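You operate a simulated robot arm through the tools that you are given. There is no shell and no other tool. Be economical: measure what you need, move in short steps, check, and stop when the job is done.

Carry out the task below with a simulated robot arm. There is one attempt and no reset: what you move stays moved.

Task
Take the purple slip pad and leave it in the flat white tray.

It is judged by the outcome, as a careful person would: the job done as asked, and still so three seconds after it is handed in. It fails if anything else is knocked over, pushed out of place, dropped, spilled or broken.

Robot
A 7-joint arm with a two-finger parallel gripper, fixed in place. Base frame: the origin is at the foot of the arm, x ahead of it, y to its left, z up; the work surface is at about z = 0. Readings come in mm, rad, newtons and seconds.
With the tool pointing down near the work surface it reaches from about 240 to 620 mm from the base axis. Its first joint turns from -1.152 to 1.152 rad. Payload 2.6 kg.
The tool frame sits at the grasp point between the pads (the TCP): z along the fingers, y along the line on which they close. The tips reach 30 mm beyond it. Largest opening 94 mm; finger width 28, thickness 10; the body of the gripper, 50 by 96 mm, starts 55 mm behind the TCP.
Orientation is that of the tool frame in the base frame, as [roll, pitch, yaw] about the fixed x, y, z axes, in that order (R = Rz(yaw) Ry(pitch) Rx(roll)). With the fingers straight down and closing along the base's y, the tool's x points along the base's -x, its y along +y and its z along -z.

Tools
- The arm moves only by the tool nudge_tool. Its argument "targets" is a list of rows, each a list of 3 entries, a list of its own where there are three numbers: the closure in counts, from 0 (fully open) to 255 (shut), then the shift along the tool's x, y, z in mm, then the turn, a rotation vector about the tool's x, y, z in rad. In form: [[fingers, [tx, ty, tz], [rx, ry, rz]], ...]. A call has 1 to 10 rows; each row is the pose to reach, as a shift and turn from the pose commanded when the call began, along the tool's axes at that moment. Rows are played at 5 a second. More than 50 mm and 0.15 rad between two rows, or a gripper value outside its range, and nothing of the call is played. Where a pose cannot be reached the arm comes as near as it can. A force on the tool above 40 N (or 10 N above the force at the start of the call, whichever is more), or a blocked arm, ends the call early, and 0.2 s more pass. Each finger travels about 72 mm/s and halts on what it meets, pressing with about 25 N; the grip force reading is that of the motor and also rises with nothing between the fingers. The clock runs only during rows and for 0.2 s after the last one: add rows that repeat a pose to give the fingers time. It gives the time, the measured TCP pose, the force on the tool (base axes), the opening and the grip force at its end, in the units of the frame above (readings bear some noise), and new pictures: "pictures" is both (left out), scene, wrist or none.
- Cameras (640 x 400 px; columns grow to the right, rows downward): "scene" is fixed at [37.4, 440.5, 550.1]; the picture's right is [-0.72, -0.70, 0.00], its down [-0.49, 0.50, -0.72] and it looks along [0.50, -0.51, -0.70] (base axes); focal length 339 px, centre (320, 200). "wrist" rides on the gripper at [76, 14, -102] in the tool frame; the picture's right is [-0.18, 0.98, 0.00], its down [-0.75, -0.14, -0.64] and it looks along [-0.63, -0.12, 0.77] (tool axes); focal length 243 px, centre (320, 200). There is no depth. A picture from a camera that has moved, and an enlarged one, comes with that camera's place and axes in the base frame and with its lens.
- zoom(camera, box): a new picture of the part [left, top, right, bottom] of that camera's present view, enlarged. The clock stands still meanwhile.
- sign_off(): hands the job in; it is judged then, once.

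Work in short steps. Places have to be worked out from the pictures, the camera data and where the tool is seen: move nearer, look again, correct. Check each grasp and each placing, and mend what went wrong. You have 90 turns and 170 pictures in all, those below and enlarged ones among them. Open the gripper and draw the arm clear of the work before you hand the job in, unless the task says otherwise; then end with one line.

The tools are called after "Call:" as name(argument=value, ...) on one line, values as JSON. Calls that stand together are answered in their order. nudge_tool: Moves the arm, as the interface text tells. Its arguments: {"type":"object","properties":{"targets":{"type":"array"},"pictures":{"type":"string","enum":["both","scene","wrist","none"]}},"required":["targets"]} The other tools are called the same way: zoom (camera, box) takes an enlarged picture of a part of a camera's view; sign_off () hands the job in.

At the start:

```text
time: 0.0
tcp_pos: [391.8, 200.4, 272.5]
tcp_rot: [-3.141, 0.0, 3.142]
force: [0.4, 0.5, -0.4]
gripper_width: 93.9
finger_force: 0.1
```

scene: 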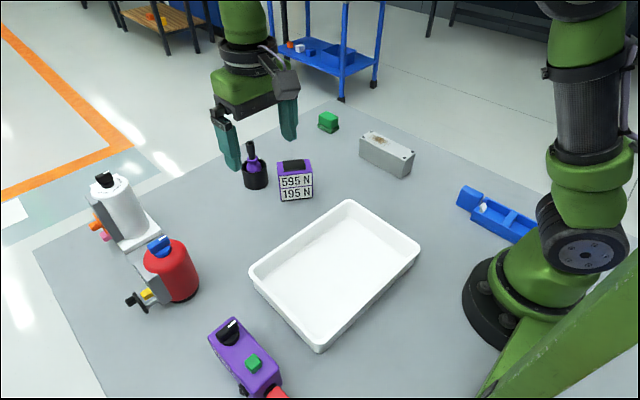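
wrist: 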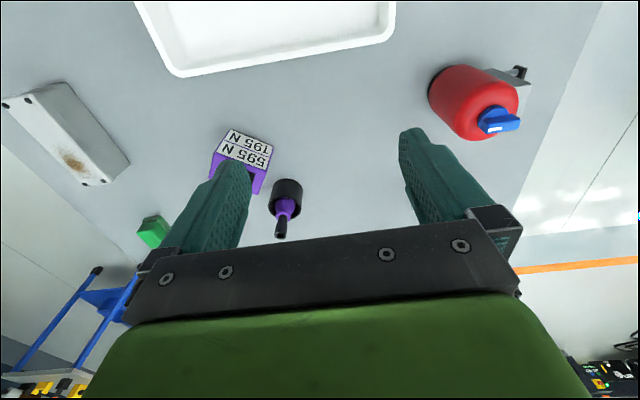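

The scene shows several purple things; I enlarge them to decide which is the slip pad.

Call:
zoom(camera="scene", box=[220, 120, 340, 210])

Call:
zoom(camera="scene", box=[190, 300, 310, 400])

Call:
zoom(camera="wrist", box=[180, 110, 330, 250])

```text
4.44 times, centred on (280, 165) of scene
camera zoom: at [37.4, 440.5, 550.1], right [-0.72, -0.7, 0.0], down [-0.49, 0.5, -0.72], along [0.5, -0.51, -0.7], focal length 1506 px, centre (498, 356)
```

zoom: 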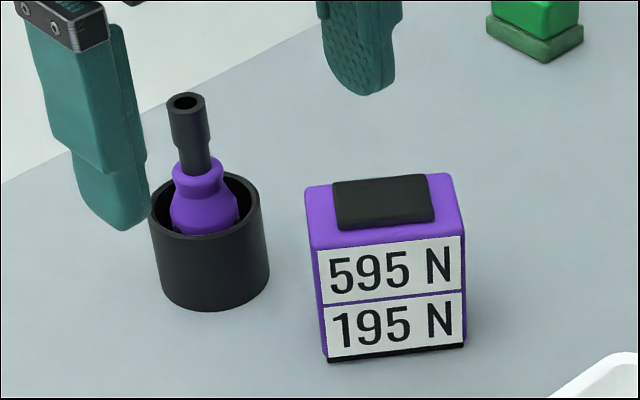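

```text
4.00 times, centred on (250, 350) of scene
camera zoom: at [37.4, 440.5, 550.1], right [-0.72, -0.7, 0.0], down [-0.49, 0.5, -0.72], along [0.5, -0.51, -0.7], focal length 1355 px, centre (600, -400)
```

zoom: 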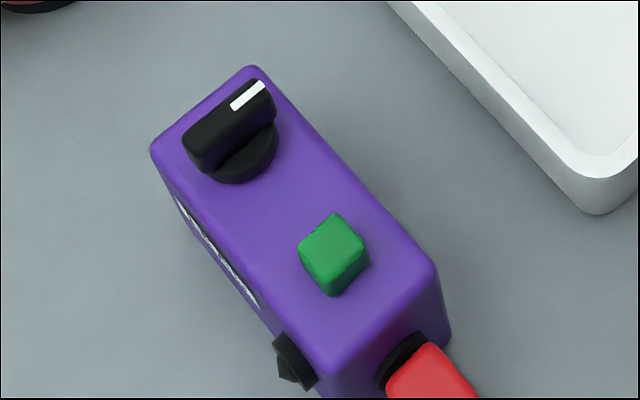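

```text
2.86 times, centred on (255, 180) of wrist
camera zoom: at [316.6, 215.1, 373.4], right [0.18, 0.98, 0.0], down [0.75, -0.14, 0.64], along [0.63, -0.12, -0.77], focal length 693 px, centre (506, 257)
```

zoom: 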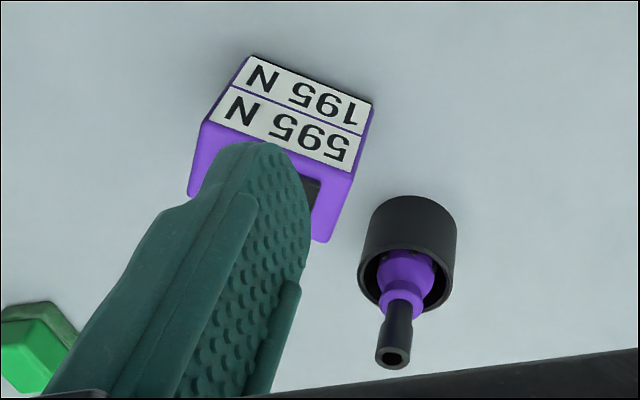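

The lettered purple block (about 72 x 49 x 76 mm near (492, 59)) is a candidate. I check the labels on the other purple device and the green item before choosing.

Call:
zoom(camera="scene", box=[200, 335, 260, 385])

Call:
zoom(camera="scene", box=[300, 90, 430, 190])

Call:
zoom(camera="scene", box=[70, 160, 210, 320])

Call:
zoom(camera="scene", box=[440, 170, 560, 260])

```text
8.00 times, centred on (230, 360) of scene
camera zoom: at [37.4, 440.5, 550.1], right [-0.72, -0.7, 0.0], down [-0.49, 0.5, -0.72], along [0.5, -0.51, -0.7], focal length 2710 px, centre (1040, -1080)
```

zoom: 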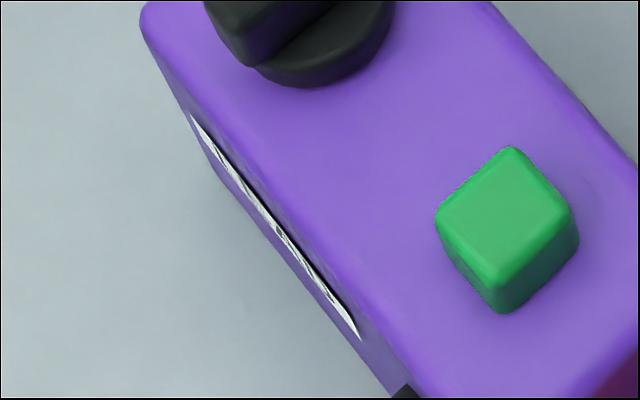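

```text
4.00 times, centred on (365, 140) of scene
camera zoom: at [37.4, 440.5, 550.1], right [-0.72, -0.7, 0.0], down [-0.49, 0.5, -0.72], along [0.5, -0.51, -0.7], focal length 1355 px, centre (140, 440)
```

zoom: 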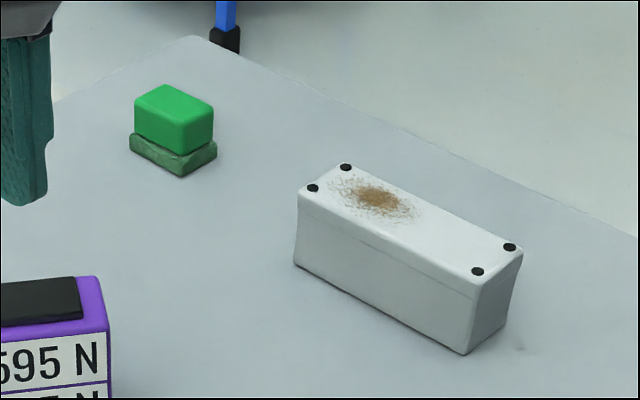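

```text
2.50 times, centred on (140, 240) of scene
camera zoom: at [37.4, 440.5, 550.1], right [-0.72, -0.7, 0.0], down [-0.49, 0.5, -0.72], along [0.5, -0.51, -0.7], focal length 847 px, centre (770, 100)
```

zoom: 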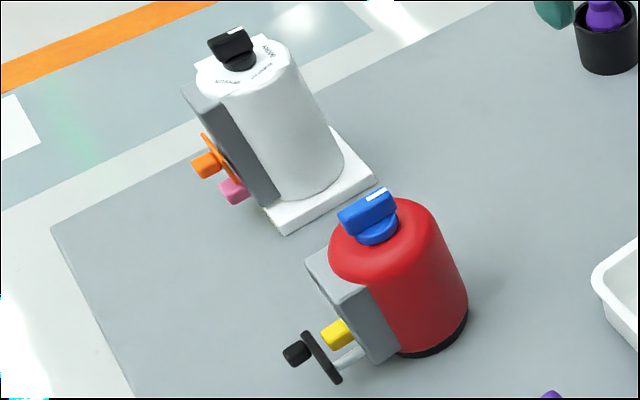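

```text
4.44 times, centred on (500, 215) of scene
camera zoom: at [37.4, 440.5, 550.1], right [-0.72, -0.7, 0.0], down [-0.49, 0.5, -0.72], along [0.5, -0.51, -0.7], focal length 1506 px, centre (-480, 133)
```

zoom: 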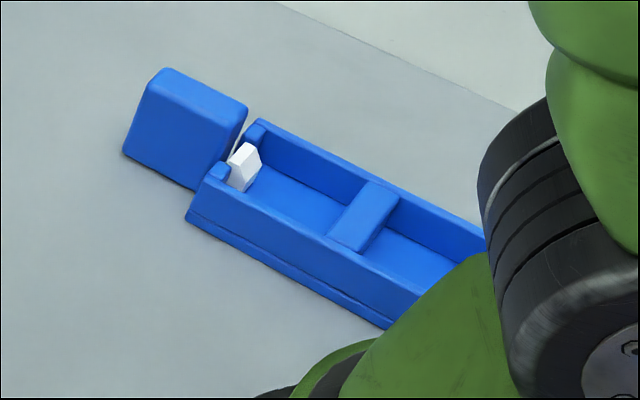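

The other machines are fixtures with knobs; the purple block with the friction figures and rubber faces is the slip pad. I move above it, turning the fingers to close across its 49 mm side.

Call:
nudge_tool(targets=[[0, [-14, -20, 10], [0, 0, -0.135]], [0, [-28, -40, 20], [0, 0, -0.27]], [0, [-42, -60, 30], [0, 0, -0.405]], [0, [-56, -80, 40], [0, 0, -0.54]], [0, [-70, -100, 50], [0, 0, -0.675]], [0, [-84, -120, 60], [0, 0, -0.81]], [0, [-98.6, -140, 70], [0, 0, -0.945]], [0, [-98.6, -140, 70], [0, 0, -0.945]]])

```text
time: 1.8
tcp_pos: [490.7, 62.1, 201.7]
tcp_rot: [3.14, -0.002, -2.195]
force: [-0.2, 0.5, -0.2]
gripper_width: 94.3
finger_force: 0.1
camera wrist: at [435.5, 7.7, 303.9], right [-0.69, 0.72, 0.0], down [0.55, 0.53, 0.64], along [0.46, 0.44, -0.77], focal length 243 px, centre (320, 200)
```

scene: 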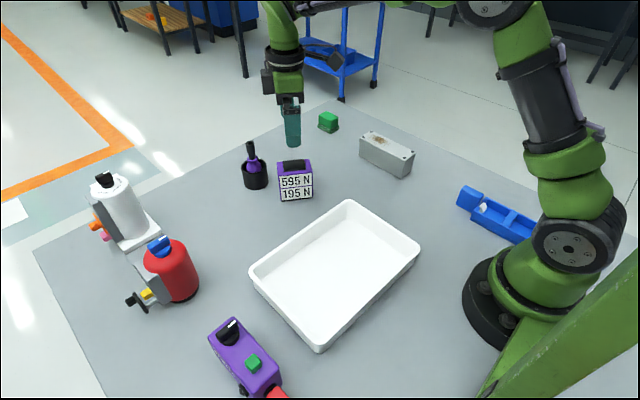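
wrist: 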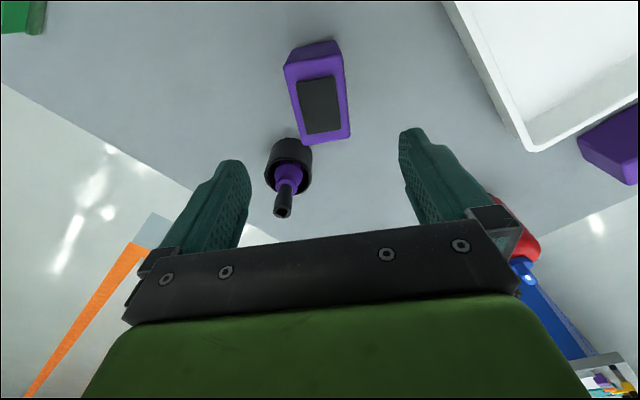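

The block's top sits at about (490, 60), nearly centred beneath the tool. I enlarge it to refine its angle.

Call:
zoom(camera="wrist", box=[260, 30, 380, 150])

```text
3.33 times, centred on (320, 90) of wrist
camera zoom: at [435.5, 7.7, 303.9], right [-0.69, 0.72, 0.0], down [0.55, 0.53, 0.64], along [0.46, 0.44, -0.77], focal length 809 px, centre (320, 567)
```

zoom: 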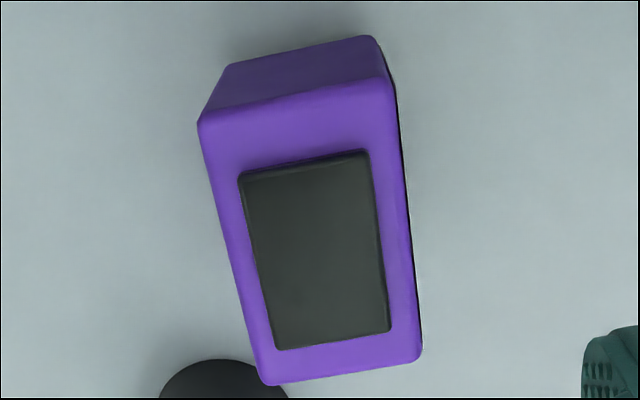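

The block is 72 x 49 mm, centred at (490, 60), and its angle matches the tool within half a degree. I go straight down to z ≈ 50.

Call:
nudge_tool(targets=[[0, [0, 0, 30], [0, 0, 0]], [0, [0, 0, 60], [0, 0, 0]], [0, [0, 0, 90], [0, 0, 0]], [0, [0, 0, 115], [0, 0, 0]], [0, [0, 0, 135], [0, 0, 0]], [0, [0, 0, 150], [0, 0, 0]], [0, [0, 0, 150], [0, 0, 0]]])

```text
time: 3.4
tcp_pos: [490.7, 60.6, 50.7]
tcp_rot: [-3.141, -0.001, -2.197]
force: [0.0, 0.1, 0.1]
gripper_width: 94.0
finger_force: 0.1
camera wrist: at [435.0, 7.3, 153.3], right [-0.69, 0.72, 0.0], down [0.56, 0.53, 0.64], along [0.47, 0.44, -0.77], focal length 243 px, centre (320, 200)
```

scene: 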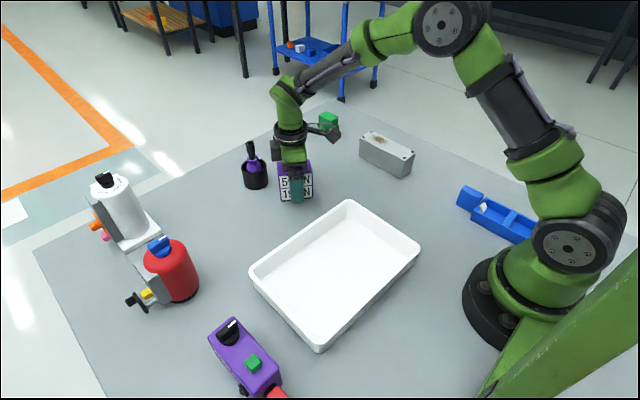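
wrist: 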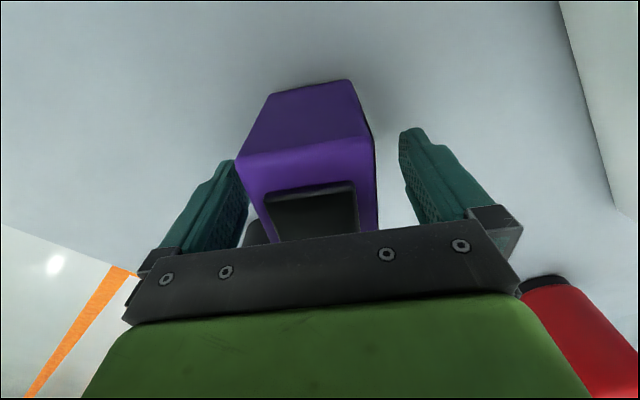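

The block stands between the fingers, clear on both sides. I close the fingers.

Call:
nudge_tool(targets=[[255, [0, 0, 0], [0, 0, 0]], [255, [0, 0, 0], [0, 0, 0]], [255, [0, 0, 0], [0, 0, 0]], [255, [0, 0, 0], [0, 0, 0]], [255, [0, 0, 0], [0, 0, 0]]], pictures="none")

```text
time: 4.6
tcp_pos: [491.4, 62.0, 51.9]
tcp_rot: [3.141, 0.0, -2.197]
force: [0.8, 0.8, -0.5]
gripper_width: 54.5
finger_force: 25.0
```

The fingers stopped at 54.5 mm with 25 N, so the block is held. I lift a little to test it for slipping.

Call:
nudge_tool(targets=[[255, [0, 0, -5], [0, 0, 0]], [255, [0, 0, -12], [0, 0, 0]], [255, [0, 0, -20], [0, 0, 0]], [255, [0, 0, -30], [0, 0, 0]], [255, [0, 0, -30], [0, 0, 0]]])

```text
time: 5.8
tcp_pos: [490.3, 61.2, 82.1]
tcp_rot: [3.142, 0.0, -2.197]
force: [-0.2, -0.1, -2.8]
gripper_width: 54.4
finger_force: 25.0
camera wrist: at [434.8, 7.2, 183.9], right [-0.69, 0.72, 0.0], down [0.56, 0.53, 0.64], along [0.47, 0.44, -0.77], focal length 243 px, centre (320, 200)
```

scene: 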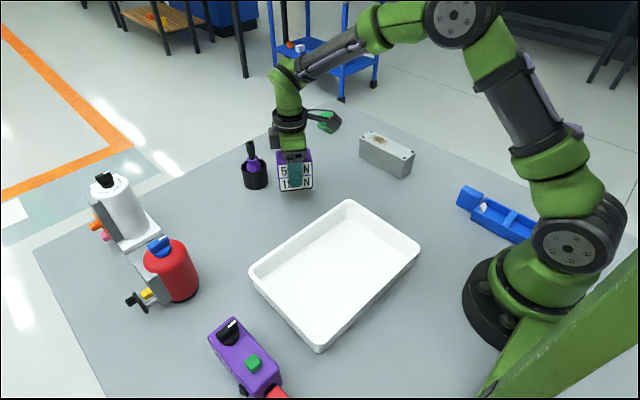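
wrist: 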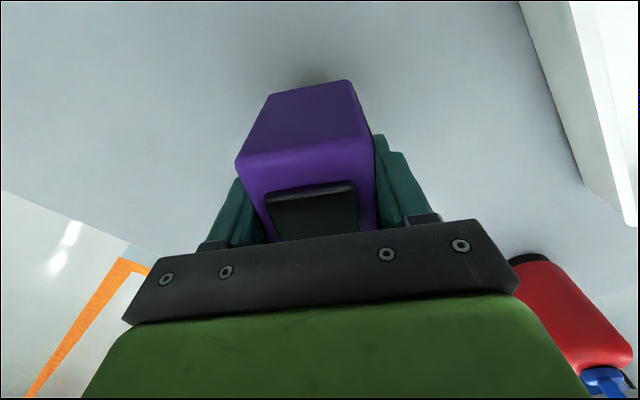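

Held firmly with no slip (about 2.8 N of weight). The tray spans roughly x 175–358, y 33–291; I raise the block well clear and carry it over the tray's middle at about (275, 160).

Call:
nudge_tool(targets=[[255, [0, 0, -25], [0, 0, 0]], [255, [0, 0, -55], [0, 0, 0]], [255, [3, 15, -80], [0, 0, 0]], [255, [10, 50, -80], [0, 0, 0]], [255, [18, 90, -80], [0, 0, 0]], [255, [26, 130, -80], [0, 0, 0]], [255, [34, 170, -80], [0, 0, 0]], [255, [41, 207, -80], [0, 0, 0]], [255, [45.8, 232, -80], [0, 0, 0]], [255, [45.8, 232, -80], [0, 0, 0]]])

```text
time: 8.0
tcp_pos: [275.9, 160.1, 161.9]
tcp_rot: [-3.141, 0.002, -2.198]
force: [0.0, 0.1, -2.8]
gripper_width: 54.2
finger_force: 25.7
camera wrist: at [219.9, 105.8, 262.4], right [-0.69, 0.73, 0.0], down [0.56, 0.53, 0.64], along [0.47, 0.44, -0.77], focal length 243 px, centre (320, 200)
```

scene: 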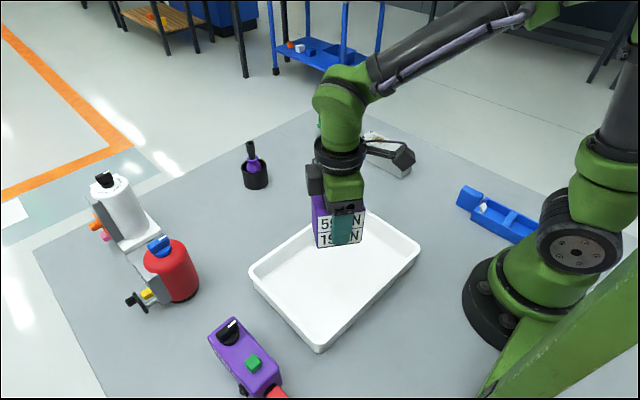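
wrist: 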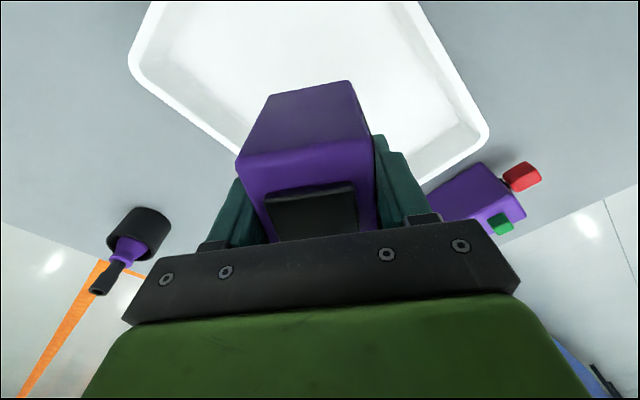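

The block hangs over the tray's interior with margin on all sides. I lower to z ≈ 66.

Call:
nudge_tool(targets=[[255, [0, 0, 25], [0, 0, 0]], [255, [0, 0, 50], [0, 0, 0]], [255, [0, 0, 70], [0, 0, 0]], [255, [0, 0, 85], [0, 0, 0]], [255, [0, 0, 95], [0, 0, 0]], [255, [0, 0, 95], [0, 0, 0]]])

```text
time: 9.4
tcp_pos: [275.8, 159.8, 65.4]
tcp_rot: [3.14, 0.0, -2.198]
force: [0.4, -0.5, -3.3]
gripper_width: 54.4
finger_force: 25.3
camera wrist: at [220.3, 105.8, 167.7], right [-0.69, 0.73, 0.0], down [0.56, 0.53, 0.64], along [0.47, 0.44, -0.77], focal length 243 px, centre (320, 200)
```

scene: 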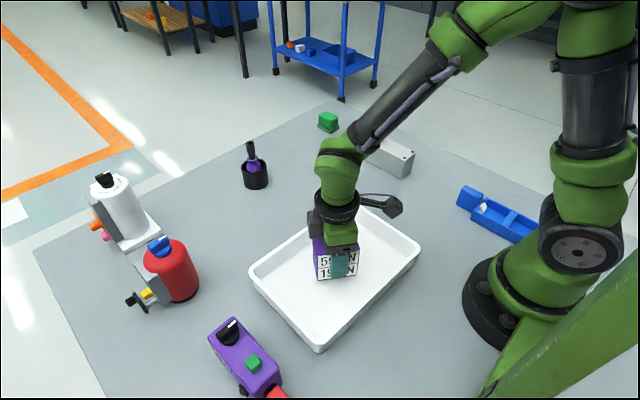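
wrist: 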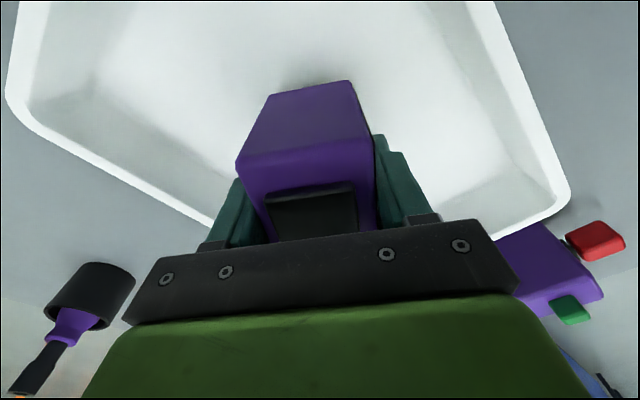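

Clear of the rim and no contact yet. I ease down in small steps, reading the force.

Call:
nudge_tool(targets=[[255, [0, 0, 2], [0, 0, 0]], [255, [0, 0, 4], [0, 0, 0]], [255, [0, 0, 6], [0, 0, 0]], [255, [0, 0, 8], [0, 0, 0]], [255, [0, 0, 8], [0, 0, 0]]], pictures="none")

```text
time: 10.6
tcp_pos: [276.7, 159.3, 58.6]
tcp_rot: [3.141, 0.0, -2.195]
force: [0.3, 0.3, -3.6]
gripper_width: 54.6
finger_force: 24.8
```

Still only the block's weight on the tool; I go on down by single millimetres.

Call:
nudge_tool(targets=[[255, [0, 0, 1], [0, 0, 0]], [255, [0, 0, 2], [0, 0, 0]], [255, [0, 0, 2], [0, 0, 0]]], pictures="none")

Call:
nudge_tool(targets=[[255, [0, 0, 1], [0, 0, 0]], [255, [0, 0, 1], [0, 0, 0]]], pictures="none")

```text
time: 11.4
tcp_pos: [277.0, 159.1, 55.2]
tcp_rot: [-3.141, 0.001, -2.196]
force: [-0.3, 0.0, -3.4]
gripper_width: 54.3
finger_force: 24.6
```

```text
time: 12.0
tcp_pos: [276.6, 161.0, 56.7]
tcp_rot: [-3.14, 0.0, -2.198]
force: [-1.9, 0.1, 5.3]
gripper_width: 54.1
finger_force: 25.0
```

The force has turned to +5 N, so the block rests on the tray floor. I open the fingers and wait.

Call:
nudge_tool(targets=[[200, [0, 0, 0], [0, 0, 0]], [100, [0, 0, 0], [0, 0, 0]], [0, [0, 0, 0], [0, 0, 0]], [0, [0, 0, 0], [0, 0, 0]], [0, [0, 0, 0], [0, 0, 0]]])

```text
time: 13.2
tcp_pos: [276.9, 159.0, 54.8]
tcp_rot: [3.141, -0.001, -2.198]
force: [-0.6, -0.9, 1.1]
gripper_width: 93.8
finger_force: 0.1
camera wrist: at [220.5, 106.0, 157.2], right [-0.69, 0.72, 0.0], down [0.56, 0.53, 0.64], along [0.47, 0.44, -0.77], focal length 243 px, centre (320, 200)
```

scene: 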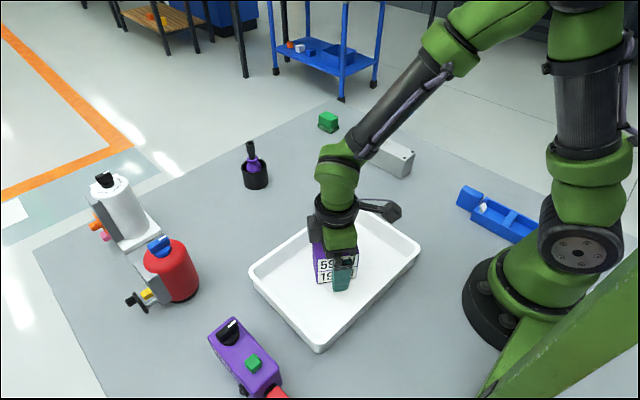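
wrist: 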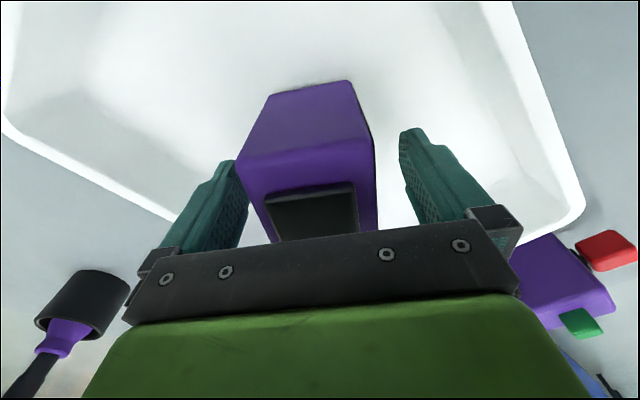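

The fingers are open and the block stands upright in the tray. I rise straight up, then move aside.

Call:
nudge_tool(targets=[[0, [0, 0, -20], [0, 0, 0]], [0, [0, 0, -50], [0, 0, 0]], [0, [0, 0, -85], [0, 0, 0]], [0, [0, 0, -125], [0, 0, 0]], [0, [0, 0, -165], [0, 0, 0]], [0, [0, -40, -190], [0, 0, 0]], [0, [0, -80, -190], [0, 0, 0]], [0, [0, -120, -190], [0, 0, 0]], [0, [0, -150, -190], [0, 0, 0]], [0, [0, -150, -190], [0, 0, 0]]])

```text
time: 15.4
tcp_pos: [397.8, 71.3, 245.4]
tcp_rot: [-3.141, -0.001, -2.196]
force: [-0.7, 0.5, -0.9]
gripper_width: 94.1
finger_force: 0.0
camera wrist: at [341.8, 18.0, 347.5], right [-0.69, 0.72, 0.0], down [0.56, 0.53, 0.64], along [0.47, 0.44, -0.77], focal length 243 px, centre (320, 200)
```

scene: 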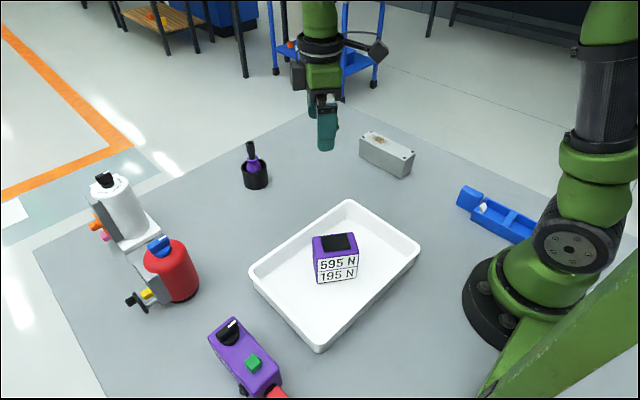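
wrist: 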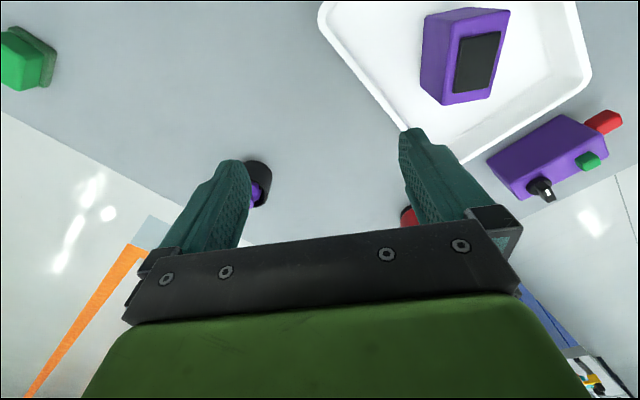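

The block stands upright in the tray, nothing else has moved, and the arm is clear, so I hand in the job.

Call:
sign_off()

```text
The job is handed in.
```

I put the purple slip pad, which I took to be the block marked "595 N / 195 N", upright in the flat white tray; nothing else was moved, and the job is handed in.
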